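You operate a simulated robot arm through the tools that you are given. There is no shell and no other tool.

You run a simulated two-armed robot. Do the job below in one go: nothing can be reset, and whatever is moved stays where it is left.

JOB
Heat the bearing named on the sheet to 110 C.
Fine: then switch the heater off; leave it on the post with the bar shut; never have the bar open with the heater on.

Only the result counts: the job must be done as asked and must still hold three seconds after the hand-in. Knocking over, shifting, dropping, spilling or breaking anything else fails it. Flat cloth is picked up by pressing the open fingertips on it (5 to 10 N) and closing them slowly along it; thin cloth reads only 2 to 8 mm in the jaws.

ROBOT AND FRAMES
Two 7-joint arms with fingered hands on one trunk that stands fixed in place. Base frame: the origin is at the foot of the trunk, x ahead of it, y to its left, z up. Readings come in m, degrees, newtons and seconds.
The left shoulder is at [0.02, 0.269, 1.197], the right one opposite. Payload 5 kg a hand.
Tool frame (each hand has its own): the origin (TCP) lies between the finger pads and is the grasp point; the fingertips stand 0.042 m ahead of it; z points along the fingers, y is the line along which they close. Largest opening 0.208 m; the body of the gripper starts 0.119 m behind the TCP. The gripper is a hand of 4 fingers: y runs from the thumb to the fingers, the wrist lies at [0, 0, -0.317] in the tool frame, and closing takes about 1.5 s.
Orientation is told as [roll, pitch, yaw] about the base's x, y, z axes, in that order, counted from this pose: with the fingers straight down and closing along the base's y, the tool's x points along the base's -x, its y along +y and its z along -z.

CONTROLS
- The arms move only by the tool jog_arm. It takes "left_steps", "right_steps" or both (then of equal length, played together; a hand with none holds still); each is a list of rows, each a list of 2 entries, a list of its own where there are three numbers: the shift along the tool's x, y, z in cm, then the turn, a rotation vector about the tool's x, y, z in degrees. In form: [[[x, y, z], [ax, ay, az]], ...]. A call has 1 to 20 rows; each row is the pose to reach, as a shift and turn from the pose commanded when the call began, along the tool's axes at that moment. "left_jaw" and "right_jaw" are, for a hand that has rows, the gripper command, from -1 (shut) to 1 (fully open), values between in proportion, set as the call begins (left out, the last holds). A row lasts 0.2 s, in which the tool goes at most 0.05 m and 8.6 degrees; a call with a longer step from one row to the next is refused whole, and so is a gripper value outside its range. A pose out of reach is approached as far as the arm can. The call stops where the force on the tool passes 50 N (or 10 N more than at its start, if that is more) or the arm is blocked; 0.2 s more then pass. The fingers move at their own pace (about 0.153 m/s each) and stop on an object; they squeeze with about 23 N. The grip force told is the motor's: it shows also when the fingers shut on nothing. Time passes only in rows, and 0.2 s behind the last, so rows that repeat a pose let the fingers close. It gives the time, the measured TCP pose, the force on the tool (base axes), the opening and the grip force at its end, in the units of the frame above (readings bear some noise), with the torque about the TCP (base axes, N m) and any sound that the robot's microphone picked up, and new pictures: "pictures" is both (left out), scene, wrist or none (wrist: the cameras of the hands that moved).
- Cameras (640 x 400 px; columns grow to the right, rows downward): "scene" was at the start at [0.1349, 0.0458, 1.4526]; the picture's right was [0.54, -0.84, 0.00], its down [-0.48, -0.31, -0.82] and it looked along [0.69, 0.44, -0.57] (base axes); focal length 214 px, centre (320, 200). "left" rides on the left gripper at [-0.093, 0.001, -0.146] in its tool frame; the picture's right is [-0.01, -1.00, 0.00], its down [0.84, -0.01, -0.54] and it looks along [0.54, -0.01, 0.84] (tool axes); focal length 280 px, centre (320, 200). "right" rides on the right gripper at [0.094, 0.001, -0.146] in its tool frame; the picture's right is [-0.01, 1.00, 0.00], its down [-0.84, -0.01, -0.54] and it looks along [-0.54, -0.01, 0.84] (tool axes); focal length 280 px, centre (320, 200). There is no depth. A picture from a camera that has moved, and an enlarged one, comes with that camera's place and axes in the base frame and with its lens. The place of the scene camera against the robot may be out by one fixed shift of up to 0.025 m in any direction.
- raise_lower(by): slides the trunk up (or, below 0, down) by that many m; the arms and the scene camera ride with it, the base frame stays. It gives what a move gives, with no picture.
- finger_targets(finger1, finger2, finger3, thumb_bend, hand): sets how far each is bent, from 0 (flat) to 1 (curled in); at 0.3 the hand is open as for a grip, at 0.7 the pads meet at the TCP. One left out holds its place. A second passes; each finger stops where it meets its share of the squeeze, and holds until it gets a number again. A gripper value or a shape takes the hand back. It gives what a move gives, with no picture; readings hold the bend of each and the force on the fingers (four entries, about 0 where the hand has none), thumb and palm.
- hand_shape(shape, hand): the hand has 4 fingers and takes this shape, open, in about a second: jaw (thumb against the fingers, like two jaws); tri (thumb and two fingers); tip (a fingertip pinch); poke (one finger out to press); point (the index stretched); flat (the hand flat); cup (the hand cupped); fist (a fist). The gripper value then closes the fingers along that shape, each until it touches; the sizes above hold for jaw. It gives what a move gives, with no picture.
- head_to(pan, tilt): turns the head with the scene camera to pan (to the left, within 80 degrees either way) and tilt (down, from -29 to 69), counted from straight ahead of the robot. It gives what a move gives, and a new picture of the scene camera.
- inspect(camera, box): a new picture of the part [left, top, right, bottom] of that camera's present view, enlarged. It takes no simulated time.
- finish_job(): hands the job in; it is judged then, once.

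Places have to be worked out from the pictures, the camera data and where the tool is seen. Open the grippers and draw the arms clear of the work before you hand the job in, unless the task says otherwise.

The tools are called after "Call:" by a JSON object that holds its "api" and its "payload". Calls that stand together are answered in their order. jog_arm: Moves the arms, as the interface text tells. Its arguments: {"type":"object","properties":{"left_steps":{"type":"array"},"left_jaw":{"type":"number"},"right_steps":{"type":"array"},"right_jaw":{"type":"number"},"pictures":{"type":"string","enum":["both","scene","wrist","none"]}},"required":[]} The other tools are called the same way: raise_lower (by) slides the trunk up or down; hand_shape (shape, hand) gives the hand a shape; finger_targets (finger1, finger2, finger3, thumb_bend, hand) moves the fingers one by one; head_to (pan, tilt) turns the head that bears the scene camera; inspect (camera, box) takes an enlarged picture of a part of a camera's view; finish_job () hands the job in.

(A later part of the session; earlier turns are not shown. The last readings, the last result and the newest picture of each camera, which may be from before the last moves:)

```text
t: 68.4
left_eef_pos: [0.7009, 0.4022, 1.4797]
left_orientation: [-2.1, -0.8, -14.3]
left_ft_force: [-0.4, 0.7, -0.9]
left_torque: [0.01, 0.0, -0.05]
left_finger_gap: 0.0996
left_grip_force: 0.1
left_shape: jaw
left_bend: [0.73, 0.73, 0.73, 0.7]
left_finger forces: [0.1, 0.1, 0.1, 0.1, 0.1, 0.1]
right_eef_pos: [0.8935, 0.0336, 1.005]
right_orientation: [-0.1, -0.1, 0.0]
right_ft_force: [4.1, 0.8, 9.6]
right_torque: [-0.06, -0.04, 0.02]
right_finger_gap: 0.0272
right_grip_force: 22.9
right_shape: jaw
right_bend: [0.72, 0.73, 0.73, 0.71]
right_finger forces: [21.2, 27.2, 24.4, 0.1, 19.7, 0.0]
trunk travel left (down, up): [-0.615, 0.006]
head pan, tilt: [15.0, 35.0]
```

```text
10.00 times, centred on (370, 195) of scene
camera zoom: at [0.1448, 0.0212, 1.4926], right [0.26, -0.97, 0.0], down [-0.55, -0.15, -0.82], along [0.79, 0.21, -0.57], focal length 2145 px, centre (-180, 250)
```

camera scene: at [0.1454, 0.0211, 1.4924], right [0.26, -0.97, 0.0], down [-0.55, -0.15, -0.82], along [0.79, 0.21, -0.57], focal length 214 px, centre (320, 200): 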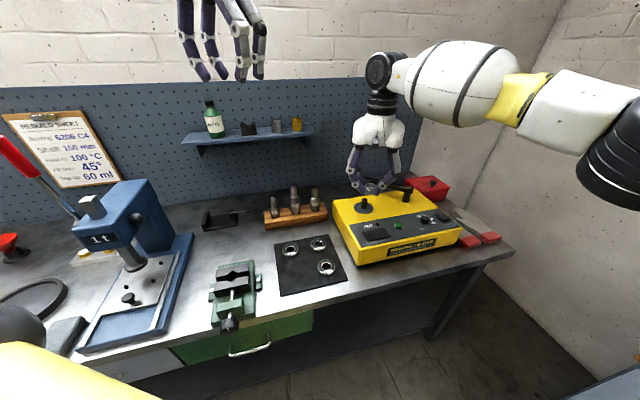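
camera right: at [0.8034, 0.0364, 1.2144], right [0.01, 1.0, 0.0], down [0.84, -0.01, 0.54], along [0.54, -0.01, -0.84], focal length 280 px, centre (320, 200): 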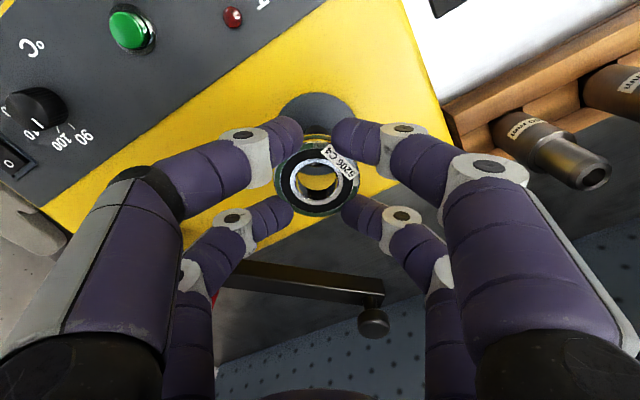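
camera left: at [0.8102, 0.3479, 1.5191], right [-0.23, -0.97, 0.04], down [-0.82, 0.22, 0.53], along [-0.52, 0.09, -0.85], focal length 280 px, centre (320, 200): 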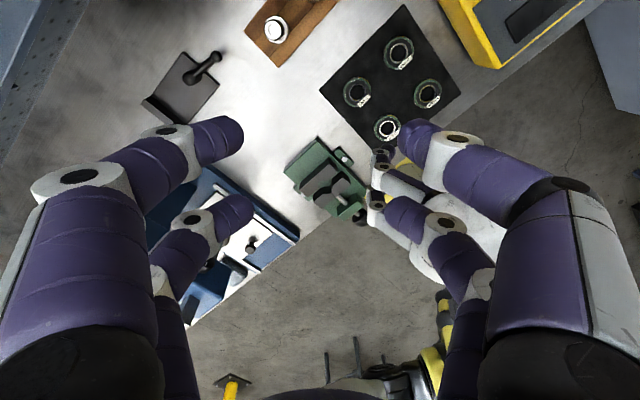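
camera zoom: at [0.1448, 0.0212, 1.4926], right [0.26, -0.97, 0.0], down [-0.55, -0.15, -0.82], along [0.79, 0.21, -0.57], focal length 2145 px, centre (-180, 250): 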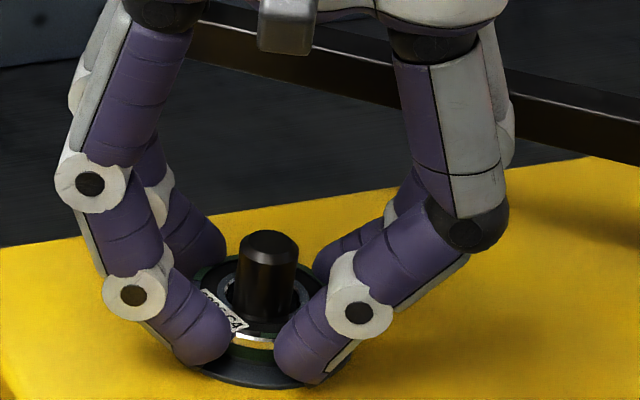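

Contact felt (≈12 N): bearing is seated. I ease up 1 mm and open the jaws.

Call:
{"api": "jog_arm", "payload": {"right_steps": [[[0, 0, -0.1], [0, 0, 0]], [[0, 0, -0.1], [0, 0, 0]], [[0, 0, -0.1], [0, 0, 0]], [[0, 0, -0.1], [0, 0, 0]]], "right_jaw": -0.2, "pictures": "wrist"}}

Call:
{"api": "inspect", "payload": {"camera": "scene", "box": [350, 175, 390, 215]}}

```text
t: 69.4
left_eef_pos: [0.701, 0.4017, 1.4792]
left_orientation: [-2.1, -0.9, -14.2]
left_ft_force: [-0.1, -0.1, 0.5]
left_torque: [-0.01, 0.0, 0.04]
left_finger_gap: 0.0997
left_grip_force: 0.1
left_shape: jaw
left_bend: [0.73, 0.73, 0.73, 0.7]
left_finger forces: [0.0, 0.0, 0.1, 0.1, 0.0, 0.0]
right_eef_pos: [0.8932, 0.0333, 1.0042]
right_orientation: [-0.1, 0.0, 0.0]
right_ft_force: [0.2, -0.8, 1.0]
right_torque: [-0.03, -0.01, -0.01]
right_finger_gap: 0.0828
right_grip_force: 0.0
right_shape: jaw
right_bend: [0.73, 0.73, 0.73, 0.7]
right_finger forces: [0.0, 0.0, 0.0, 0.0, 0.1, 0.0]
trunk travel left (down, up): [-0.615, 0.006]
head pan, tilt: [15.0, 35.0]
camera right: at [0.8005, 0.035, 1.1517], right [0.01, 1.0, 0.0], down [0.84, -0.01, 0.54], along [0.54, -0.01, -0.84], focal length 280 px, centre (320, 200)
```

right: 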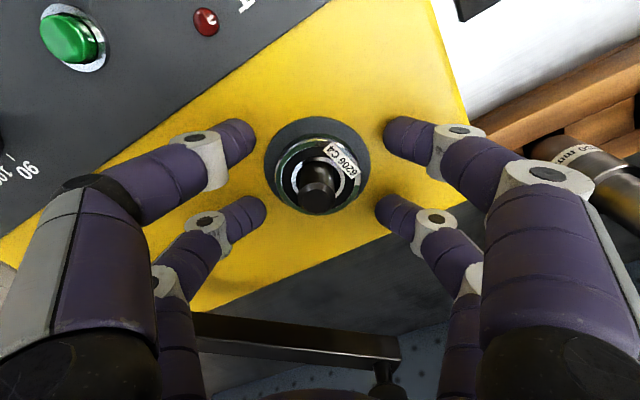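

```text
10.00 times, centred on (370, 195) of scene
camera zoom: at [0.1452, 0.0211, 1.4924], right [0.26, -0.97, 0.0], down [-0.55, -0.15, -0.82], along [0.79, 0.21, -0.57], focal length 2145 px, centre (-180, 250)
```

zoom: 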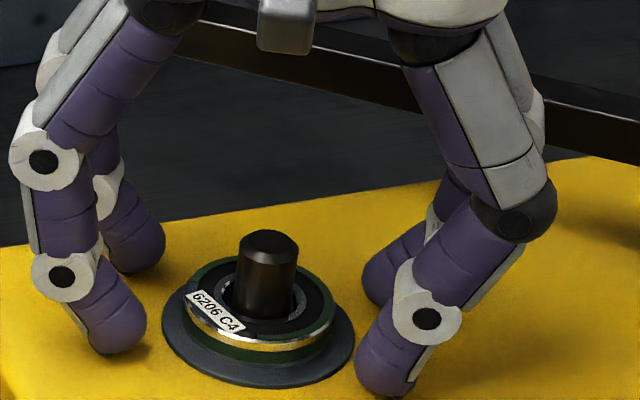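

The bearing sits flat on the post. I raise the right hand straight up and move it back to the right side.

Call:
{"api": "jog_arm", "payload": {"right_steps": [[[0, 0, -3], [0, 0, 0]], [[0, 0, -7], [0, 0, 0]], [[0, 0, -11], [0, 0, 0]], [[0, 0, -15], [0, 0, 0]], [[1, -3, -18], [0, 0, 0]], [[2.5, -7, -20], [0, 0, 0]], [[4, -11, -22], [0, 0, 0]], [[6, -15, -23], [0, 0, 0]], [[8, -19, -24], [0, 0, 0]], [[10, -23, -24], [0, 0, 0]], [[12, -27, -24], [0, 0, 0]], [[14, -31, -24], [0, 0, 0]], [[16, -35, -24], [0, 0, 0]], [[16, -35, -24], [0, 0, 0]]], "pictures": "scene"}}

Call:
{"api": "inspect", "payload": {"camera": "scene", "box": [330, 150, 450, 250]}}

```text
t: 72.4
left_eef_pos: [0.7019, 0.4041, 1.4794]
left_orientation: [-2.1, -0.8, -14.2]
left_ft_force: [-0.4, 0.8, -0.3]
left_torque: [-0.21, 0.05, 0.0]
left_finger_gap: 0.0997
left_grip_force: 0.1
left_shape: jaw
left_bend: [0.73, 0.73, 0.73, 0.7]
left_finger forces: [0.0, 0.1, 0.1, 0.0, 0.1, 0.0]
right_eef_pos: [0.7349, -0.313, 1.2441]
right_orientation: [-0.2, 0.0, 0.2]
right_ft_force: [-0.1, 1.6, 0.0]
right_torque: [-0.13, 0.06, -0.01]
right_finger_gap: 0.0829
right_grip_force: 0.0
right_shape: jaw
right_bend: [0.73, 0.73, 0.73, 0.7]
right_finger forces: [0.0, 0.0, 0.0, 0.0, 0.0, 0.0]
trunk travel left (down, up): [-0.615, 0.006]
head pan, tilt: [15.0, 35.0]
camera scene: at [0.1458, 0.0228, 1.4923], right [0.26, -0.97, 0.0], down [-0.55, -0.15, -0.82], along [0.79, 0.21, -0.57], focal length 214 px, centre (320, 200)
```

scene: 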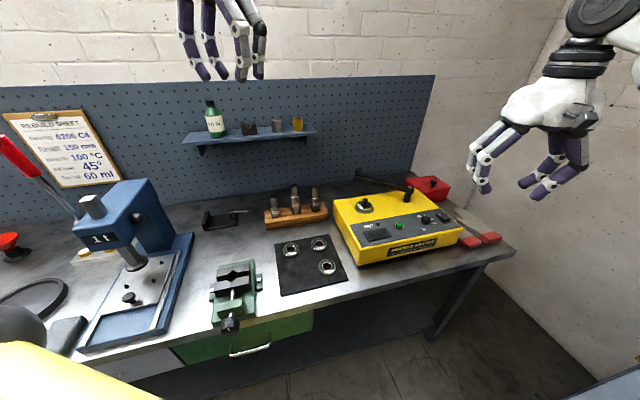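

```text
4.00 times, centred on (390, 200) of scene
camera zoom: at [0.1458, 0.0228, 1.4923], right [0.26, -0.97, 0.0], down [-0.55, -0.15, -0.82], along [0.79, 0.21, -0.57], focal length 858 px, centre (40, 200)
```

zoom: 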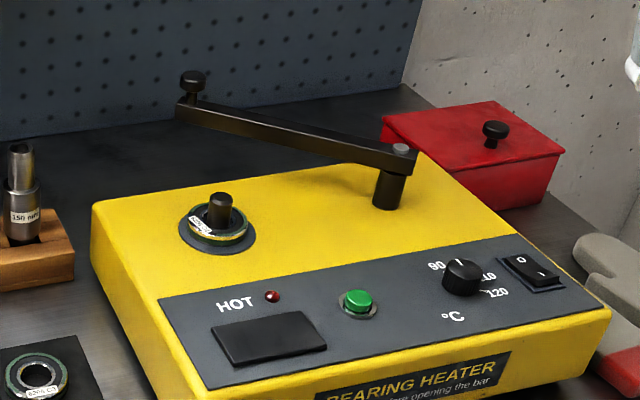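

The bearing sits flush. Now the left hand returns to close the bar: first over to [0.87, 0.06, 1.25] at yaw −69°.

Call:
{"api": "jog_arm", "payload": {"left_steps": [[[-2.2, -2.7, 1.5], [0, 0, 5]], [[-4.5, -5.3, 3], [0, 0, 10]], [[-6.7, -8, 5], [0, 0, 15]], [[-9, -10.6, 7], [0, 0, 20]], [[-11.2, -13.3, 9], [0, 0, 25]], [[-13.5, -15.9, 11], [0, 0, 30]], [[-15.7, -18.6, 13], [0, 0, 35]], [[-18, -21.2, 15], [0, 0, 40]], [[-20.2, -23.9, 17], [-1, 0.4, 45]], [[-22.5, -26.5, 19], [-1.5, 0.6, 50]], [[-24.7, -29.2, 21], [-2, 0.8, 55]], [[-24.7, -29.2, 22.9], [-2, 0.8, 55]], [[-24.7, -29.2, 22.9], [-2, 0.8, 55]]], "left_jaw": -0.04, "pictures": "wrist"}}

```text
t: 75.2
left_eef_pos: [0.8695, 0.0456, 1.2666]
left_orientation: [0.9, -0.5, -69.4]
left_ft_force: [-0.7, -0.6, 0.3]
left_torque: [0.19, -0.1, -0.01]
left_finger_gap: 0.0995
left_grip_force: 0.0
left_shape: jaw
left_bend: [0.73, 0.73, 0.73, 0.7]
left_finger forces: [0.1, 0.0, 0.0, 0.0, 0.1, 0.0]
right_eef_pos: [0.7334, -0.3176, 1.2433]
right_orientation: [0.0, 0.0, 0.0]
right_ft_force: [-0.8, -1.8, -0.9]
right_torque: [0.18, -0.07, -0.03]
right_finger_gap: 0.0832
right_grip_force: 0.1
right_shape: jaw
right_bend: [0.73, 0.73, 0.73, 0.7]
right_finger forces: [0.0, 0.0, 0.0, 0.1, 0.0, 0.1]
trunk travel left (down, up): [-0.615, 0.006]
head pan, tilt: [15.0, 35.0]
camera left: at [0.9012, -0.0411, 1.4144], right [-0.93, -0.36, -0.02], down [-0.32, 0.79, 0.53], along [-0.18, 0.5, -0.85], focal length 280 px, centre (320, 200)
```

left: 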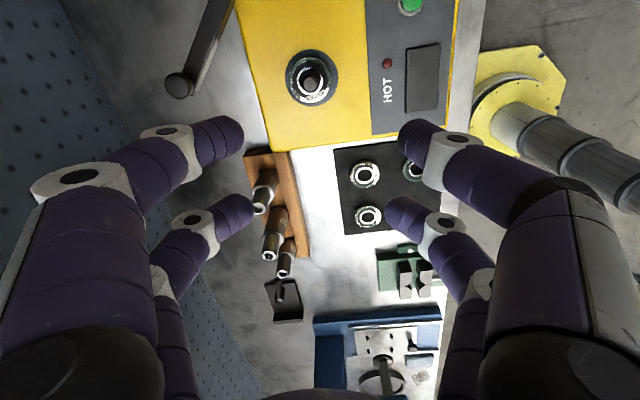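

Knob is at [1.049, 0.085]. I tilt the left hand 30° and move to the pre-approach above the knob.

Call:
{"api": "jog_arm", "payload": {"left_steps": [[[-0.5, 2.4, 1.5], [-6, 0, 0]], [[-1, 4.8, 3.4], [-12, 0, 0]], [[-1.5, 7.2, 5.4], [-18, 0, 0]], [[-2.1, 9.6, 7.4], [-24, 0, 0]], [[-2.7, 11.8, 9.4], [-30, 0, 0]], [[-2.7, 11.8, 9.4], [-30, 0, 0]]], "pictures": "wrist"}}

```text
t: 76.6
left_eef_pos: [0.9909, 0.0649, 1.1734]
left_orientation: [30.9, -0.7, -69.3]
left_ft_force: [0.0, 0.0, 0.4]
left_torque: [0.0, -0.02, -0.01]
left_finger_gap: 0.0996
left_grip_force: 0.0
left_shape: jaw
left_bend: [0.73, 0.73, 0.73, 0.7]
left_finger forces: [0.0, 0.0, 0.0, 0.0, 0.1, 0.0]
right_eef_pos: [0.734, -0.3147, 1.2441]
right_orientation: [0.0, 0.0, 0.2]
right_ft_force: [-0.3, 0.7, 0.1]
right_torque: [0.02, -0.06, -0.01]
right_finger_gap: 0.0831
right_grip_force: 0.1
right_shape: jaw
right_bend: [0.73, 0.73, 0.73, 0.7]
right_finger forces: [0.0, 0.0, 0.0, 0.1, 0.1, 0.0]
trunk travel left (down, up): [-0.615, 0.006]
head pan, tilt: [15.0, 35.0]
camera left: at [0.955, -0.0475, 1.3012], right [-0.8, -0.32, -0.51], down [-0.57, 0.69, 0.45], along [0.21, 0.65, -0.73], focal length 280 px, centre (320, 200)
```

left: 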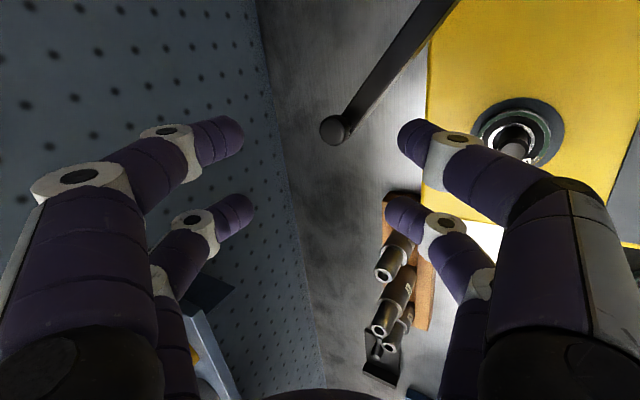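

The knob is well placed in view. I shift slightly so the inner finger pair will catch the knob, then insert along the tool axis.

Call:
{"api": "jog_arm", "payload": {"left_steps": [[[1.3, -1, 0.3], [0, 0, 0]], [[2.7, -2.1, 0.7], [0, 0, 0]], [[2.7, -2.1, 4.5], [0, 0, 0]], [[2.7, -2.1, 8], [0, 0, 0]], [[2.7, -2.1, 11], [0, 0, 0]], [[2.7, -2.1, 13], [0, 0, 0]], [[2.7, -2.1, 14.3], [0, 0, 0]], [[2.7, -2.1, 14.3], [0, 0, 0]]], "pictures": "wrist"}}

Call:
{"api": "inspect", "payload": {"camera": "scene", "box": [330, 130, 450, 230]}}

```text
t: 78.4
left_eef_pos: [1.0324, 0.1095, 1.0409]
left_orientation: [31.1, -0.7, -69.3]
left_ft_force: [-0.3, -0.4, 0.5]
left_torque: [-0.03, -0.04, -0.05]
left_finger_gap: 0.0996
left_grip_force: 0.0
left_shape: jaw
left_bend: [0.73, 0.73, 0.73, 0.7]
left_finger forces: [0.0, 0.1, 0.1, 0.1, 0.0, 0.0]
right_eef_pos: [0.7329, -0.315, 1.245]
right_orientation: [-0.1, 0.0, 0.1]
right_ft_force: [0.2, 0.2, -0.1]
right_torque: [-0.02, -0.04, 0.03]
right_finger_gap: 0.0833
right_grip_force: 0.1
right_shape: jaw
right_bend: [0.73, 0.73, 0.73, 0.7]
right_finger forces: [0.0, 0.1, 0.1, 0.0, 0.0, 0.1]
trunk travel left (down, up): [-0.615, 0.006]
head pan, tilt: [15.0, 35.0]
camera left: at [0.9966, -0.0036, 1.1678], right [-0.8, -0.32, -0.51], down [-0.57, 0.69, 0.45], along [0.21, 0.65, -0.73], focal length 280 px, centre (320, 200)
```

left: 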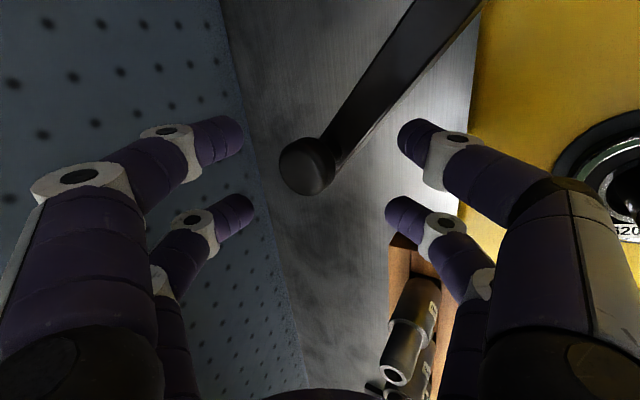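

```text
4.00 times, centred on (390, 180) of scene
camera zoom: at [0.1448, 0.0212, 1.4926], right [0.26, -0.97, 0.0], down [-0.55, -0.15, -0.82], along [0.79, 0.21, -0.57], focal length 858 px, centre (40, 280)
```

zoom: 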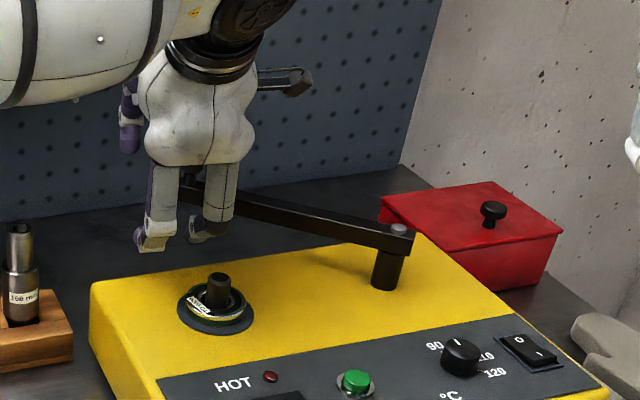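

The fork straddles the bar with the knob lined up on the inner finger pair. I now pull the bar toward closed, easing the tilt as I go (to about 20° open), then check.

Call:
{"api": "jog_arm", "payload": {"left_steps": [[[0.44, -2.0, -1.42], [3, 0, 0]], [[1.41, -3.03, -2.4], [9, 0, 0]], [[2.26, -4.49, -3.62], [15, 0, 0]], [[3.06, -6.01, -4.87], [21, 0, 0]], [[3.57, -7.62, -5.96], [26, 0, 0]], [[4.0, -9.36, -7.11], [30, 0, 0]], [[4.0, -9.36, -7.11], [30, 0, 0]]], "pictures": "wrist"}}

Call:
{"api": "inspect", "payload": {"camera": "scene", "box": [330, 130, 450, 230]}}

```text
t: 80.0
left_eef_pos: [0.9086, 0.1115, 1.0567]
left_orientation: [1.1, -0.7, -68.9]
left_ft_force: [-0.4, 26.8, 40.4]
left_torque: [0.44, -3.29, 2.18]
left_finger_gap: 0.1031
left_grip_force: 0.1
left_shape: jaw
left_bend: [0.74, 0.73, 0.73, 0.7]
left_finger forces: [43.5, 0.0, 0.0, 0.1, 0.1, 0.1]
right_eef_pos: [0.7315, -0.312, 1.2458]
right_orientation: [-0.2, -0.1, 0.1]
right_ft_force: [-0.1, -0.7, -0.1]
right_torque: [-0.01, -0.01, -0.04]
right_finger_gap: 0.0832
right_grip_force: 0.0
right_shape: jaw
right_bend: [0.73, 0.73, 0.73, 0.7]
right_finger forces: [0.1, 0.0, 0.1, 0.0, 0.0, 0.0]
trunk travel left (down, up): [-0.615, 0.006]
head pan, tilt: [15.0, 35.0]
camera left: at [0.9402, 0.024, 1.2042], right [-0.93, -0.37, -0.02], down [-0.32, 0.78, 0.53], along [-0.18, 0.5, -0.85], focal length 280 px, centre (320, 200)
```

left: 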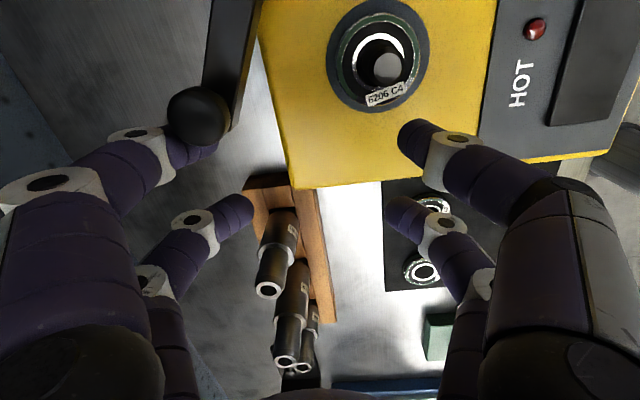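

```text
4.00 times, centred on (390, 180) of scene
camera zoom: at [0.1423, 0.0228, 1.493], right [0.26, -0.97, 0.0], down [-0.55, -0.15, -0.82], along [0.79, 0.21, -0.57], focal length 858 px, centre (40, 280)
```

zoom: 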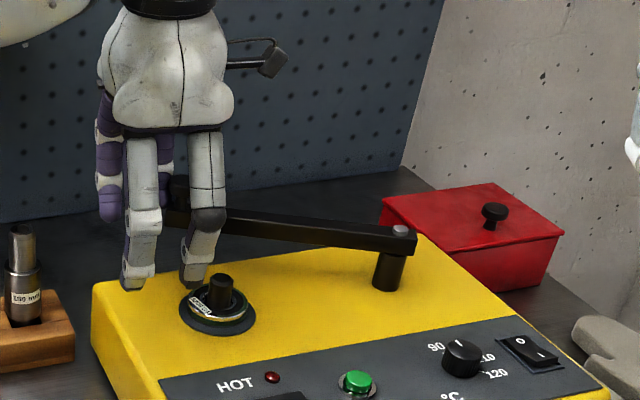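

The bar has come to ~20° open, but the finger is pressing down on the bar (40 N). I raise 1 cm to relieve it.

Call:
{"api": "jog_arm", "payload": {"left_steps": [[[0, 0, -0.5], [0, 0, 0]], [[0, 0, -1.0], [0, 0, 0]], [[0, 0, -1.0], [0, 0, 0]]], "pictures": "wrist"}}

```text
t: 80.8
left_eef_pos: [0.9088, 0.1081, 1.061]
left_orientation: [0.8, -0.6, -69.2]
left_ft_force: [-0.6, 29.1, 8.8]
left_torque: [0.88, -0.72, 2.56]
left_finger_gap: 0.1048
left_grip_force: 0.1
left_shape: jaw
left_bend: [0.27, 0.73, 0.73, 0.7]
left_finger forces: [26.8, 0.0, 0.0, 0.0, 0.0, 0.1]
right_eef_pos: [0.7336, -0.3137, 1.2459]
right_orientation: [-0.2, 0.1, 0.1]
right_ft_force: [0.2, -0.1, -0.1]
right_torque: [0.0, 0.02, -0.01]
right_finger_gap: 0.0831
right_grip_force: 0.1
right_shape: jaw
right_bend: [0.73, 0.73, 0.73, 0.7]
right_finger forces: [0.0, 0.0, 0.0, 0.1, 0.0, 0.1]
trunk travel left (down, up): [-0.615, 0.006]
head pan, tilt: [15.0, 35.0]
camera left: at [0.9411, 0.0217, 1.2086], right [-0.93, -0.37, -0.01], down [-0.32, 0.79, 0.53], along [-0.18, 0.5, -0.85], focal length 280 px, centre (320, 200)
```

left: 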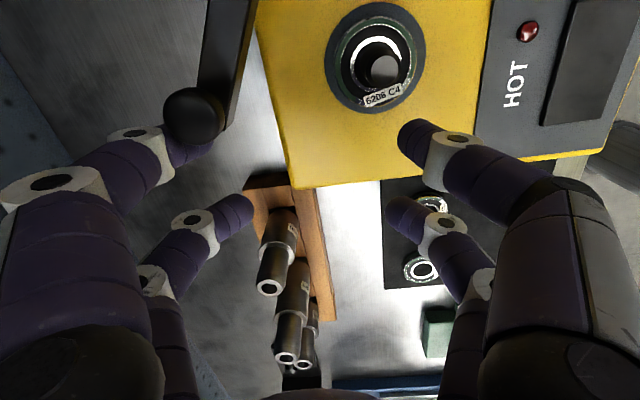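

The knob slid to the outer side of the finger (bar ~30° open, knob ≈[0.995, 0.093]). I back off, shift inward so the knob lies between the finger pairs, and re-enter.

Call:
{"api": "jog_arm", "payload": {"left_steps": [[[0, 2, -0.5], [-4, 0, 0]], [[0, 4, -1], [-8, 0, 0]], [[0, 5.5, -1.5], [-12, 0, 0]], [[-2, 5.7, -1.5], [-15, 0, 0]], [[-4.4, 5.5, -1.5], [-15, 0, 0]], [[-4.4, 5.5, -0.5], [-15, 0, 0]], [[-4.4, 5.5, 0.6], [-15, 0, 0]], [[-4.4, 5.5, 0.6], [-15, 0, 0]]], "pictures": "wrist"}}

Call:
{"api": "inspect", "payload": {"camera": "scene", "box": [330, 130, 450, 230]}}

```text
t: 82.6
left_eef_pos: [0.9769, 0.0849, 1.0568]
left_orientation: [15.9, -0.5, -69.4]
left_ft_force: [0.5, 0.4, 0.3]
left_torque: [-0.08, -0.02, -0.02]
left_finger_gap: 0.0999
left_grip_force: 0.0
left_shape: jaw
left_bend: [0.73, 0.73, 0.73, 0.7]
left_finger forces: [0.0, 0.1, 0.0, 0.0, 0.0, 0.1]
right_eef_pos: [0.734, -0.3148, 1.245]
right_orientation: [-0.1, 0.0, 0.1]
right_ft_force: [0.2, 0.1, 0.5]
right_torque: [-0.08, -0.03, -0.01]
right_finger_gap: 0.0829
right_grip_force: 0.0
right_shape: jaw
right_bend: [0.73, 0.73, 0.73, 0.7]
right_finger forces: [0.0, 0.1, 0.0, 0.0, 0.0, 0.0]
trunk travel left (down, up): [-0.615, 0.006]
head pan, tilt: [15.0, 35.0]
camera left: at [0.9738, -0.0151, 1.2], right [-0.89, -0.36, -0.27], down [-0.45, 0.74, 0.51], along [0.02, 0.57, -0.82], focal length 280 px, centre (320, 200)
```

left: 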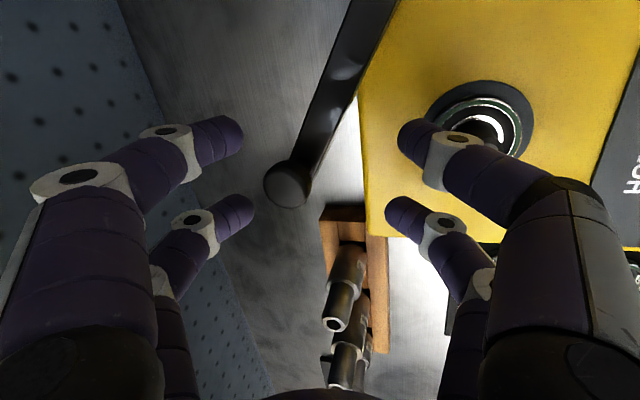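

```text
4.00 times, centred on (390, 180) of scene
camera zoom: at [0.1447, 0.0216, 1.4925], right [0.26, -0.97, 0.0], down [-0.55, -0.15, -0.82], along [0.79, 0.21, -0.57], focal length 858 px, centre (40, 280)
```

zoom: 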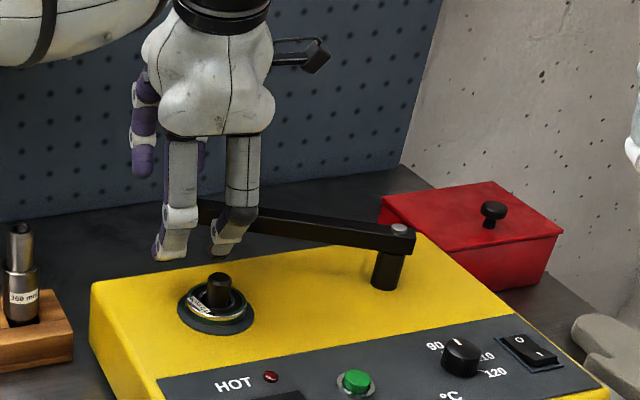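

Using the fork, the near fingers would sweep over the post. It's better to hook from behind with closed fingers only: I retreat off the bar first.

Call:
{"api": "jog_arm", "payload": {"left_steps": [[[0, 0, -4], [0, 0, 0]], [[0, 0, -8], [0, 0, 0]], [[0, 0, -10], [0, 0, 0]]], "pictures": "none"}}

Call:
{"api": "jog_arm", "payload": {"left_steps": [[[0, 0, 0], [0, 0, 0]], [[-1, 0.5, 0.3], [-4, 0, 0]], [[-2, 1.2, 0.6], [-8, 0, 0]], [[-3, 2.1, 1], [-12, 0, 0]], [[-3, 2.1, 1], [-14, 0, 0]], [[-3, 2.1, 1], [-14, 0, 0]], [[-3, 2.1, 1], [-14, 0, 0]], [[-3, 2.1, 1], [-14, 0, 0]]], "left_jaw": -1, "pictures": "wrist"}}

```text
t: 83.4
left_eef_pos: [0.9499, 0.0742, 1.1534]
left_orientation: [15.9, -0.7, -69.3]
left_ft_force: [-0.8, 0.0, 0.3]
left_torque: [0.02, -0.07, -0.04]
left_finger_gap: 0.0998
left_grip_force: 0.1
left_shape: jaw
left_bend: [0.73, 0.73, 0.73, 0.7]
left_finger forces: [0.0, 0.0, 0.0, 0.0, 0.0, 0.0]
right_eef_pos: [0.7338, -0.3156, 1.2456]
right_orientation: [-0.1, 0.0, 0.1]
right_ft_force: [-0.7, -0.3, 0.9]
right_torque: [0.03, -0.14, -0.01]
right_finger_gap: 0.0833
right_grip_force: 0.2
right_shape: jaw
right_bend: [0.73, 0.73, 0.73, 0.7]
right_finger forces: [0.0, 0.1, 0.0, 0.2, 0.0, 0.1]
trunk travel left (down, up): [-0.615, 0.006]
head pan, tilt: [15.0, 35.0]
```

```text
t: 85.2
left_eef_pos: [0.9827, 0.0543, 1.1509]
left_orientation: [30.0, -0.6, -69.4]
left_ft_force: [-0.3, -1.0, -0.1]
left_torque: [0.03, -0.02, 0.04]
left_finger_gap: 0.0
left_grip_force: 23.2
left_shape: jaw
left_bend: [0.7, 0.7, 0.7, 0.7]
left_finger forces: [0.0, 0.0, 0.0, 0.0, 0.0, 0.0]
right_eef_pos: [0.7338, -0.3144, 1.2431]
right_orientation: [-0.1, 0.0, 0.1]
right_ft_force: [-0.4, -0.2, -1.0]
right_torque: [0.01, 0.03, 0.03]
right_finger_gap: 0.0831
right_grip_force: 0.1
right_shape: jaw
right_bend: [0.73, 0.73, 0.73, 0.7]
right_finger forces: [0.0, 0.0, 0.0, 0.0, 0.1, 0.0]
trunk travel left (down, up): [-0.615, 0.006]
head pan, tilt: [15.0, 35.0]
camera left: at [0.9492, -0.0576, 1.2784], right [-0.8, -0.32, -0.5], down [-0.56, 0.69, 0.45], along [0.2, 0.64, -0.74], focal length 280 px, centre (320, 200)
```

left: 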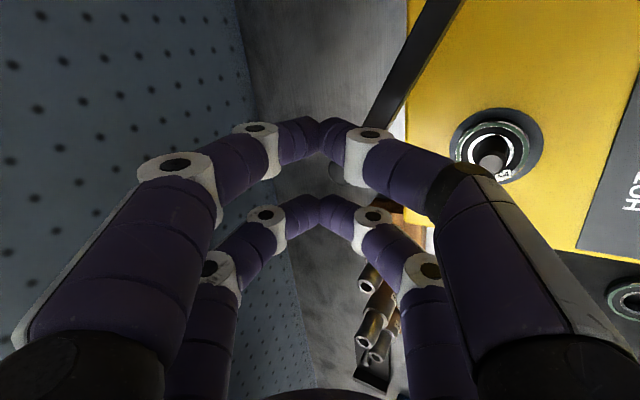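

Closed jaws form an arch, not a rod. A single stretched finger would hook the bar better, so I back up a bit and set the left hand to "poke" shape and look.

Call:
{"api": "jog_arm", "payload": {"left_steps": [[[0, 0, -3], [0, 0, 0]], [[0, 0, -6], [0, 0, 0]], [[0, 0, -6], [0, 0, 0]]], "pictures": "none"}}

Call:
{"api": "hand_shape", "payload": {"hand": "left", "shape": "poke"}}

Call:
{"api": "inspect", "payload": {"camera": "left", "box": [0, 0, 640, 400]}}

Call:
{"api": "inspect", "payload": {"camera": "scene", "box": [330, 80, 450, 230]}}

```text
t: 86.0
left_eef_pos: [0.9551, 0.0462, 1.2017]
left_orientation: [29.9, -0.6, -69.3]
left_ft_force: [0.6, 0.3, 0.1]
left_torque: [-0.03, -0.02, 0.01]
left_finger_gap: 0.0002
left_grip_force: 23.1
left_shape: jaw
left_bend: [0.7, 0.7, 0.7, 0.7]
left_finger forces: [0.0, 0.0, 0.0, 0.1, 0.0, 0.0]
right_eef_pos: [0.7346, -0.3138, 1.2434]
right_orientation: [-0.1, 0.1, 0.1]
right_ft_force: [-1.0, 0.7, 0.4]
right_torque: [0.01, 0.06, 0.01]
right_finger_gap: 0.0832
right_grip_force: 0.1
right_shape: jaw
right_bend: [0.73, 0.73, 0.73, 0.7]
right_finger forces: [0.0, 0.0, 0.0, 0.0, 0.1, 0.0]
trunk travel left (down, up): [-0.615, 0.006]
head pan, tilt: [15.0, 35.0]
```

```text
t: 86.9
left_eef_pos: [0.9547, 0.0462, 1.2028]
left_orientation: [29.8, -0.6, -69.3]
left_ft_force: [0.0, -0.5, -0.8]
left_torque: [0.02, 0.01, 0.01]
left_finger_gap: 0.0
left_grip_force: 0.1
left_shape: poke
left_bend: [1.0, 1.0, 1.0, 0.33]
left_finger forces: [0.1, 0.0, 0.0, 0.1, 0.1, 0.1]
right_eef_pos: [0.7348, -0.3153, 1.2447]
right_orientation: [-0.1, 0.1, 0.1]
right_ft_force: [0.9, -0.2, 0.3]
right_torque: [0.0, -0.01, -0.01]
right_finger_gap: 0.0831
right_grip_force: 0.1
right_shape: jaw
right_bend: [0.73, 0.73, 0.73, 0.7]
right_finger forces: [0.0, 0.0, 0.0, 0.0, 0.1, 0.1]
trunk travel left (down, up): [-0.615, 0.006]
head pan, tilt: [15.0, 35.0]
```

```text
1.00 times, centred on (320, 200) of left (not enlarged: the box is as wide or as high as the picture)
camera zoom: at [0.9206, -0.0665, 1.331], right [-0.8, -0.32, -0.5], down [-0.56, 0.69, 0.45], along [0.2, 0.64, -0.74], focal length 280 px, centre (320, 200)
```

zoom: 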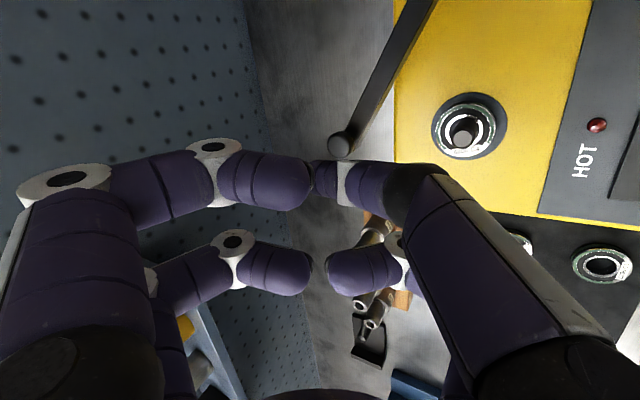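

```text
2.67 times, centred on (390, 155) of scene
camera zoom: at [0.1451, 0.0211, 1.4924], right [0.26, -0.97, 0.0], down [-0.55, -0.15, -0.82], along [0.79, 0.21, -0.57], focal length 572 px, centre (133, 320)
```

zoom: 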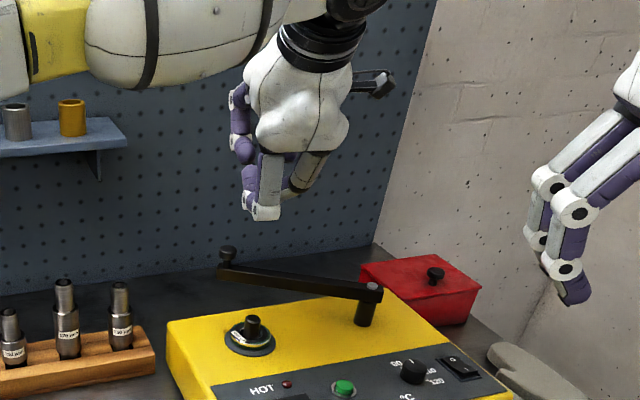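

I'll set fingers individually: far-side fingers (1, 2) partly bent as hooks, and finger 3 and thumb curled in out of the way, then look.

Call:
{"api": "finger_targets", "payload": {"hand": "left", "finger1": 0.5, "finger2": 0.5, "finger3": 1.0, "thumb_bend": 1.0}}

Call:
{"api": "inspect", "payload": {"camera": "left", "box": [0, 0, 640, 400]}}

Call:
{"api": "inspect", "payload": {"camera": "scene", "box": [330, 80, 450, 230]}}

```text
t: 87.9
left_eef_pos: [0.9555, 0.0446, 1.2002]
left_orientation: [29.7, -0.7, -69.4]
left_ft_force: [0.5, 0.4, 0.4]
left_torque: [-0.02, 0.0, -0.04]
left_finger_gap: 0.0627
left_grip_force: 0.0
left_shape: fingers
left_bend: [0.5, 0.5, 1.0, 1.0]
left_finger forces: [0.1, 0.0, 0.1, 0.0, 0.0, 0.1]
right_eef_pos: [0.7344, -0.3153, 1.2436]
right_orientation: [-0.2, -0.1, 0.1]
right_ft_force: [0.5, -0.3, -0.2]
right_torque: [-0.02, 0.02, 0.02]
right_finger_gap: 0.0829
right_grip_force: 0.1
right_shape: jaw
right_bend: [0.73, 0.73, 0.73, 0.7]
right_finger forces: [0.0, 0.0, 0.0, 0.1, 0.0, 0.1]
trunk travel left (down, up): [-0.615, 0.006]
head pan, tilt: [15.0, 35.0]
```

```text
1.00 times, centred on (320, 200) of left (not enlarged: the box is as wide or as high as the picture)
camera zoom: at [0.9207, -0.0665, 1.3309], right [-0.8, -0.32, -0.5], down [-0.56, 0.69, 0.45], along [0.2, 0.64, -0.74], focal length 280 px, centre (320, 200)
```

zoom: 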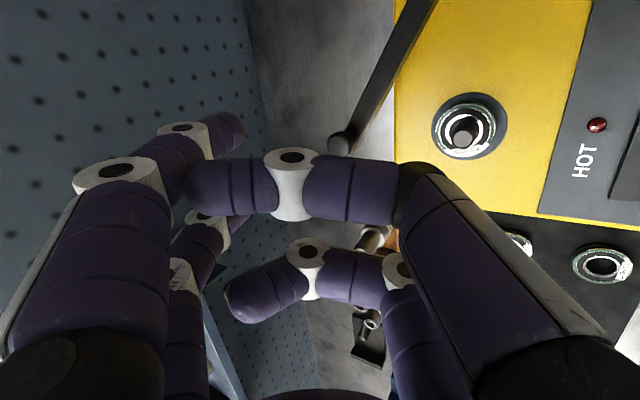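

```text
2.67 times, centred on (390, 155) of scene
camera zoom: at [0.1452, 0.0211, 1.4924], right [0.26, -0.97, 0.0], down [-0.55, -0.15, -0.82], along [0.79, 0.21, -0.57], focal length 572 px, centre (133, 320)
```

zoom: 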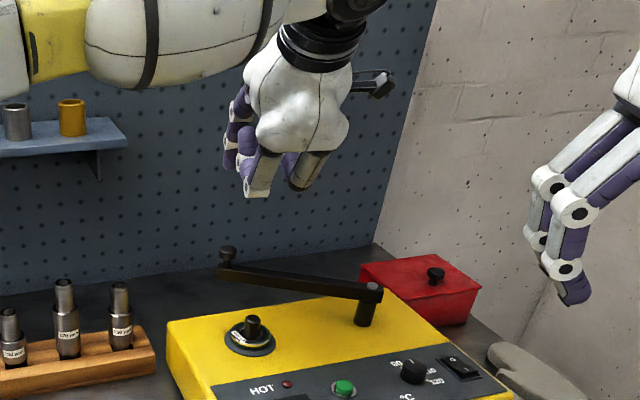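

This gives a hook: fingers 1 and 2 extend, thumb and finger 3 are folded above. Knob is at ≈[1.003, 0.091]. I position above it with tilt 16°.

Call:
{"api": "jog_arm", "payload": {"left_steps": [[[1, -0.7, 2], [4, 0, 0]], [[2, -1.4, 4], [9, 0, 0]], [[2.76, -2.04, 6.2], [13.7, 0, 0]], [[2.76, -2.04, 6.2], [13.7, 0, 0]]], "pictures": "wrist"}}

Call:
{"api": "inspect", "payload": {"camera": "scene", "box": [330, 100, 450, 230]}}

```text
t: 88.9
left_eef_pos: [0.9568, 0.0738, 1.1388]
left_orientation: [16.3, -0.5, -69.4]
left_ft_force: [-1.2, 0.5, 1.0]
left_torque: [0.06, -0.06, 0.02]
left_finger_gap: 0.0624
left_grip_force: 0.1
left_shape: fingers
left_bend: [0.5, 0.5, 1.0, 1.0]
left_finger forces: [0.0, 0.0, 0.1, 0.0, 0.0, 0.0]
right_eef_pos: [0.7331, -0.3149, 1.2449]
right_orientation: [-0.2, 0.1, 0.1]
right_ft_force: [-0.5, -0.1, -0.2]
right_torque: [0.02, -0.07, 0.0]
right_finger_gap: 0.0831
right_grip_force: 0.1
right_shape: jaw
right_bend: [0.73, 0.73, 0.73, 0.7]
right_finger forces: [0.0, 0.1, 0.0, 0.0, 0.0, 0.0]
trunk travel left (down, up): [-0.615, 0.006]
head pan, tilt: [15.0, 35.0]
camera left: at [0.9525, -0.0265, 1.2809], right [-0.89, -0.35, -0.28], down [-0.45, 0.74, 0.5], along [0.03, 0.58, -0.82], focal length 280 px, centre (320, 200)
```

left: 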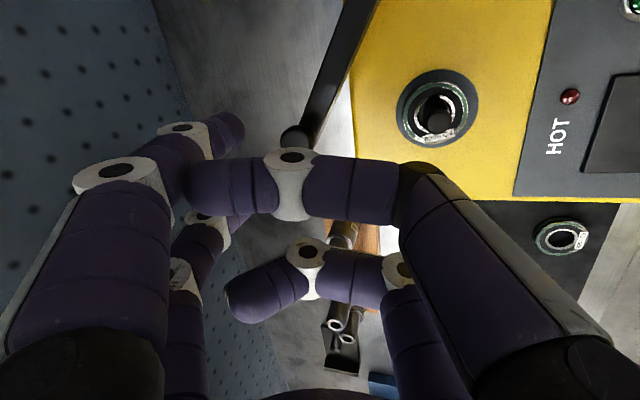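

```text
3.08 times, centred on (390, 165) of scene
camera zoom: at [0.1441, 0.021, 1.4927], right [0.26, -0.97, 0.0], down [-0.55, -0.15, -0.82], along [0.79, 0.21, -0.57], focal length 660 px, centre (105, 308)
```

zoom: 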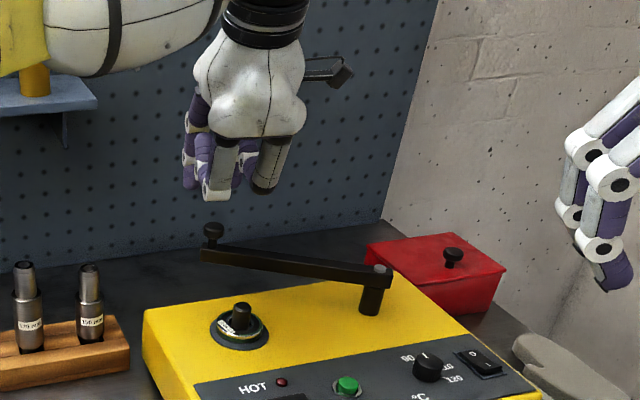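

Knob lies at tool (0, +0.022, 0.104); fingers 1/2 will pass just behind it. I advance 9.5 cm along the tool axis.

Call:
{"api": "jog_arm", "payload": {"left_steps": [[[0, 0, 3], [0, 0, 0]], [[0, 0, 6], [0, 0, 0]], [[0, 0, 8], [0, 0, 0]], [[0, 0, 9.5], [0, 0, 0]], [[0, 0, 9.5], [0, 0, 0]]], "pictures": "wrist"}}

Call:
{"api": "inspect", "payload": {"camera": "scene", "box": [330, 130, 430, 220]}}

```text
t: 90.1
left_eef_pos: [0.9841, 0.0831, 1.0462]
left_orientation: [16.2, -0.6, -69.3]
left_ft_force: [-0.4, 0.4, 0.8]
left_torque: [0.02, -0.03, -0.02]
left_finger_gap: 0.0624
left_grip_force: 0.0
left_shape: fingers
left_bend: [0.5, 0.5, 1.0, 1.0]
left_finger forces: [0.0, 0.0, 0.0, 0.1, 0.0, 0.0]
right_eef_pos: [0.7342, -0.3147, 1.2441]
right_orientation: [0.0, 0.1, 0.1]
right_ft_force: [0.0, -0.1, 0.5]
right_torque: [0.02, 0.02, -0.01]
right_finger_gap: 0.0831
right_grip_force: 0.0
right_shape: jaw
right_bend: [0.73, 0.73, 0.73, 0.7]
right_finger forces: [0.0, 0.1, 0.0, 0.0, 0.1, 0.1]
trunk travel left (down, up): [-0.615, 0.006]
head pan, tilt: [15.0, 35.0]
camera left: at [0.9794, -0.0171, 1.1883], right [-0.89, -0.36, -0.28], down [-0.45, 0.74, 0.51], along [0.03, 0.58, -0.82], focal length 280 px, centre (320, 200)
```

left: 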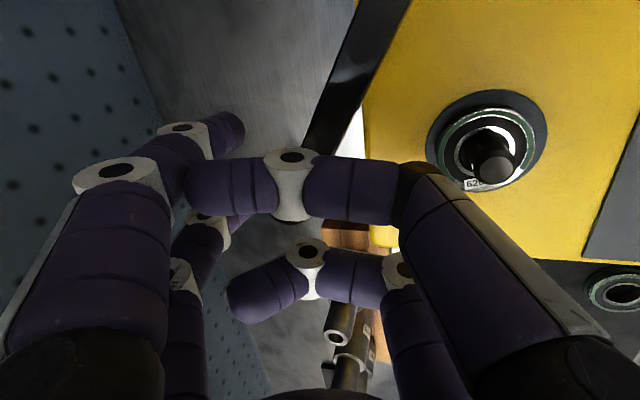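

```text
4.44 times, centred on (380, 175) of scene
camera zoom: at [0.1449, 0.0211, 1.4925], right [0.26, -0.97, 0.0], down [-0.55, -0.15, -0.82], along [0.79, 0.21, -0.57], focal length 953 px, centre (53, 311)
```

zoom: 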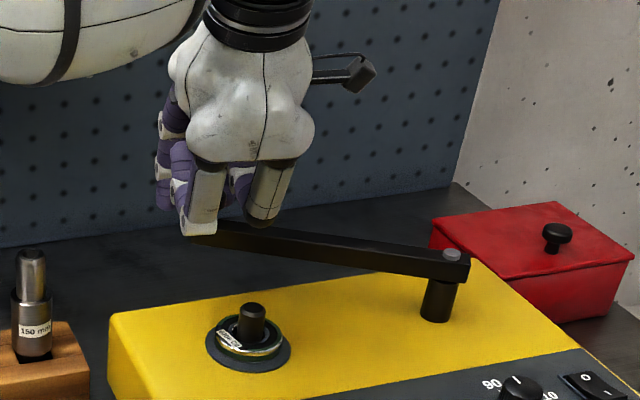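

The hook is behind the bar without contact. I lower 8 mm and pull the bar toward closed to ~20° open, easing tilt.

Call:
{"api": "jog_arm", "payload": {"left_steps": [[[0, 0, 0.8], [0, 0, 0]], [[-0.1, -0.9, 0.5], [1, 0, 0]], [[-0.1, -1.75, 0.14], [2, 0, 0]], [[0.95, -2.55, -0.31], [4, 0, 0]], [[1.46, -4.28, -1.33], [8, 0, 0]], [[1.85, -6.1, -2.48], [13, 0, 0]], [[1.85, -6.1, -2.48], [13, 0, 0]]], "pictures": "wrist"}}

Call:
{"api": "inspect", "payload": {"camera": "scene", "box": [330, 130, 430, 220]}}

```text
t: 91.7
left_eef_pos: [0.9149, 0.0769, 1.0518]
left_orientation: [3.2, -0.6, -69.4]
left_ft_force: [-0.2, 0.0, 0.6]
left_torque: [0.02, 0.01, 0.01]
left_finger_gap: 0.0624
left_grip_force: 0.0
left_shape: fingers
left_bend: [0.5, 0.5, 1.0, 1.0]
left_finger forces: [0.0, 0.1, 0.0, 0.0, 0.1, 0.0]
right_eef_pos: [0.7336, -0.3156, 1.2441]
right_orientation: [-0.1, -0.1, 0.1]
right_ft_force: [0.4, -1.2, -0.6]
right_torque: [0.04, 0.03, 0.03]
right_finger_gap: 0.0834
right_grip_force: 0.1
right_shape: jaw
right_bend: [0.73, 0.73, 0.73, 0.7]
right_finger forces: [0.0, 0.1, 0.1, 0.0, 0.0, 0.0]
trunk travel left (down, up): [-0.615, 0.006]
head pan, tilt: [15.0, 35.0]
camera left: at [0.9413, -0.0113, 1.1998], right [-0.93, -0.37, -0.05], down [-0.34, 0.78, 0.53], along [-0.15, 0.51, -0.85], focal length 280 px, centre (320, 200)
```

left: 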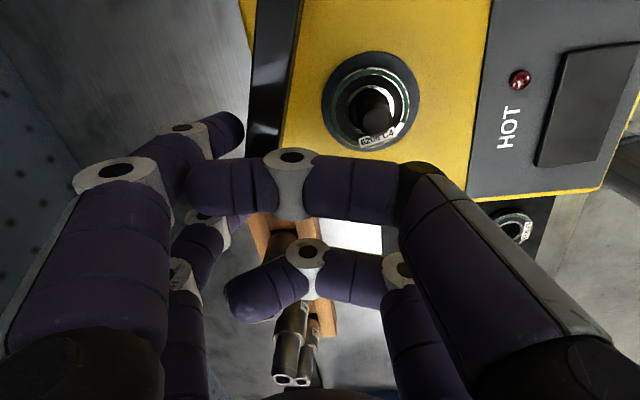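

```text
4.44 times, centred on (380, 175) of scene
camera zoom: at [0.1454, 0.021, 1.4924], right [0.26, -0.97, 0.0], down [-0.55, -0.15, -0.82], along [0.79, 0.21, -0.57], focal length 953 px, centre (53, 311)
```

zoom: 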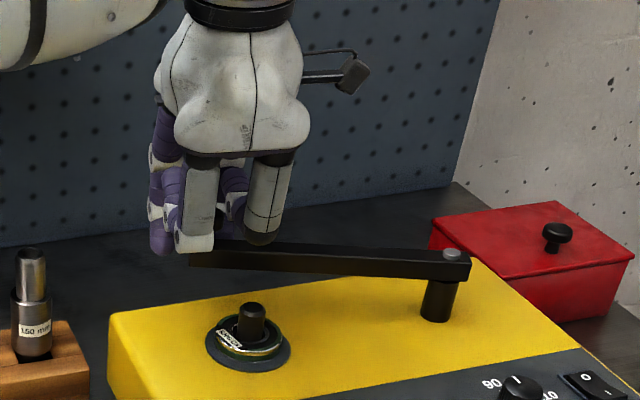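

The bar follows smoothly with no force. I continue the arc down to the closed position.

Call:
{"api": "jog_arm", "payload": {"left_steps": [[[0, -1.89, -0.52], [3, 0, -3.4]], [[-0.17, -3.98, -0.64], [3, 0, -6.4]], [[-0.52, -6.03, -0.76], [3, 0, -9.4]], [[-1.06, -8.01, -0.86], [3, 0, -12.4]], [[-1.06, -8.01, -0.86], [3, 0, -12.4]]], "pictures": "wrist"}}

Call:
{"api": "inspect", "payload": {"camera": "scene", "box": [330, 140, 430, 220]}}

```text
t: 92.9
left_eef_pos: [0.8436, 0.0396, 1.0573]
left_orientation: [0.1, -0.9, -56.9]
left_ft_force: [-0.1, -0.4, 0.1]
left_torque: [-0.03, 0.03, 0.01]
left_finger_gap: 0.0628
left_grip_force: 0.1
left_shape: fingers
left_bend: [0.5, 0.5, 1.0, 1.0]
left_finger forces: [0.0, 0.0, 0.0, 0.1, 0.1, 0.0]
right_eef_pos: [0.7344, -0.3152, 1.244]
right_orientation: [0.0, 0.0, 0.1]
right_ft_force: [0.4, -0.5, -0.4]
right_torque: [0.01, 0.03, 0.0]
right_finger_gap: 0.0831
right_grip_force: 0.0
right_shape: jaw
right_bend: [0.73, 0.73, 0.73, 0.7]
right_finger forces: [0.1, 0.1, 0.0, 0.1, 0.0, 0.0]
trunk travel left (down, up): [-0.615, 0.006]
head pan, tilt: [15.0, 35.0]
camera left: at [0.8947, -0.0359, 1.2056], right [-0.83, -0.56, 0.0], down [-0.48, 0.71, 0.52], along [-0.29, 0.43, -0.85], focal length 280 px, centre (320, 200)
```

left: 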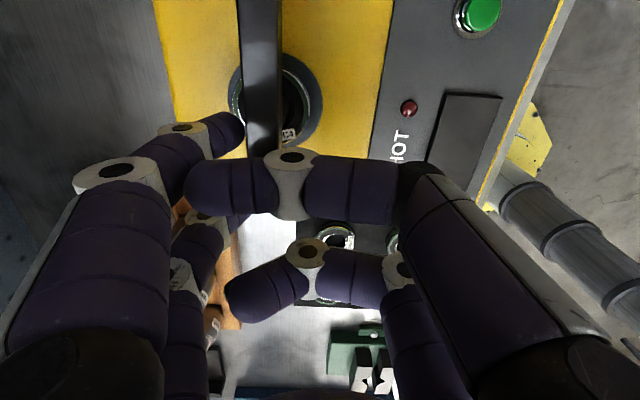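

```text
5.00 times, centred on (380, 180) of scene
camera zoom: at [0.1455, 0.0212, 1.4924], right [0.26, -0.97, 0.0], down [-0.55, -0.15, -0.82], along [0.79, 0.21, -0.57], focal length 1072 px, centre (20, 300)
```

zoom: 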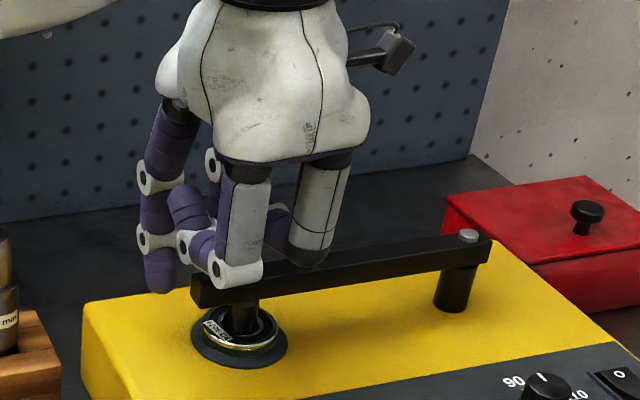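

Nearly shut. I pull gently 1.5 cm more until it meets its stop.

Call:
{"api": "jog_arm", "payload": {"left_steps": [[[-0.03, -0.4, 0], [0, 0, -1]], [[-0.06, -0.8, 0], [0, 0, -2]], [[-0.1, -1.2, 0], [0, 0, -3]], [[-0.1, -1.2, 0], [0, 0, -3]]], "pictures": "wrist"}}

Call:
{"api": "inspect", "payload": {"camera": "scene", "box": [330, 140, 430, 220]}}

```text
t: 93.9
left_eef_pos: [0.8329, 0.0309, 1.0572]
left_orientation: [-0.2, -0.9, -53.9]
left_ft_force: [4.1, 0.6, 2.0]
left_torque: [0.06, -0.35, -0.06]
left_finger_gap: 0.064
left_grip_force: 2.2
left_shape: fingers
left_bend: [0.48, 0.5, 1.0, 1.0]
left_finger forces: [4.8, 0.0, 0.0, 0.0, 0.0, 0.1]
right_eef_pos: [0.7353, -0.3142, 1.244]
right_orientation: [-0.2, 0.0, 0.1]
right_ft_force: [0.3, 0.3, 0.1]
right_torque: [0.0, 0.0, -0.01]
right_finger_gap: 0.0833
right_grip_force: 0.1
right_shape: jaw
right_bend: [0.73, 0.73, 0.73, 0.7]
right_finger forces: [0.0, 0.0, 0.1, 0.0, 0.1, 0.0]
trunk travel left (down, up): [-0.615, 0.006]
head pan, tilt: [15.0, 35.0]
camera left: at [0.8892, -0.0415, 1.2059], right [-0.8, -0.6, 0.0], down [-0.51, 0.68, 0.52], along [-0.32, 0.42, -0.85], focal length 280 px, centre (320, 200)
```

left: 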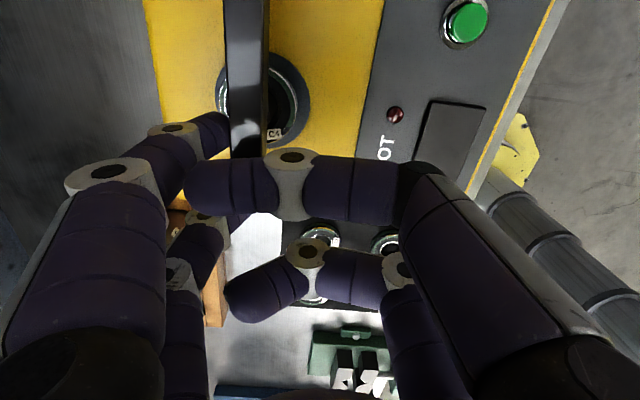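

```text
5.00 times, centred on (380, 180) of scene
camera zoom: at [0.1455, 0.021, 1.4924], right [0.26, -0.97, 0.0], down [-0.55, -0.15, -0.82], along [0.79, 0.21, -0.57], focal length 1072 px, centre (20, 300)
```

zoom: 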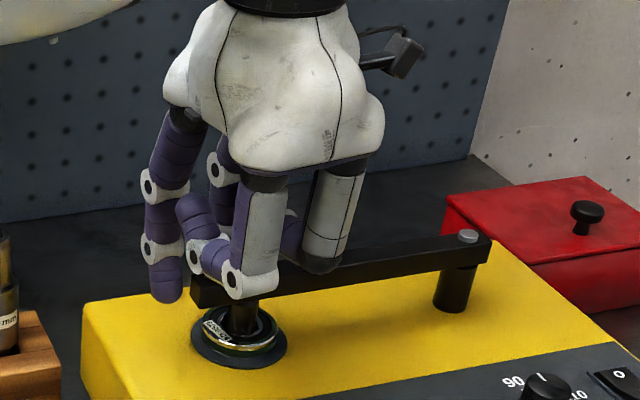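

A slight force (5 N) shows. I pull another 1 cm to be sure it is against the stop.

Call:
{"api": "jog_arm", "payload": {"left_steps": [[[0, -0.4, 0], [0, 0, 0]], [[0, -0.8, 0], [0, 0, 0]], [[0, -1.2, 0], [0, 0, 0]], [[0, -1.2, 0], [0, 0, 0]]], "pictures": "none"}}

Call:
{"api": "inspect", "payload": {"camera": "scene", "box": [330, 140, 430, 220]}}

```text
t: 94.9
left_eef_pos: [0.8252, 0.0258, 1.0564]
left_orientation: [0.0, -1.0, -54.0]
left_ft_force: [11.7, 1.6, 3.6]
left_torque: [0.18, -0.71, -0.09]
left_finger_gap: 0.0672
left_grip_force: 5.2
left_shape: fingers
left_bend: [0.43, 0.5, 1.0, 1.0]
left_finger forces: [11.2, 0.0, 0.1, 0.0, 0.0, 0.0]
right_eef_pos: [0.735, -0.3152, 1.2434]
right_orientation: [-0.1, 0.1, 0.0]
right_ft_force: [-0.2, -0.3, -0.9]
right_torque: [0.01, -0.02, -0.03]
right_finger_gap: 0.0833
right_grip_force: 0.1
right_shape: jaw
right_bend: [0.73, 0.73, 0.73, 0.7]
right_finger forces: [0.0, 0.0, 0.1, 0.0, 0.0, 0.1]
trunk travel left (down, up): [-0.615, 0.006]
head pan, tilt: [15.0, 35.0]
```

```text
5.00 times, centred on (380, 180) of scene
camera zoom: at [0.1457, 0.0212, 1.4924], right [0.26, -0.97, 0.0], down [-0.55, -0.15, -0.82], along [0.79, 0.21, -0.57], focal length 1072 px, centre (20, 300)
```

zoom: 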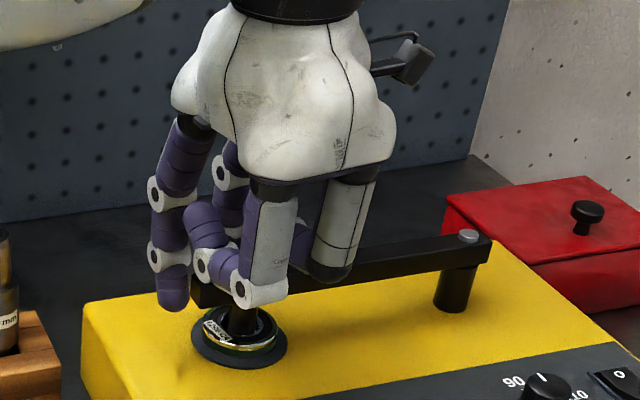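

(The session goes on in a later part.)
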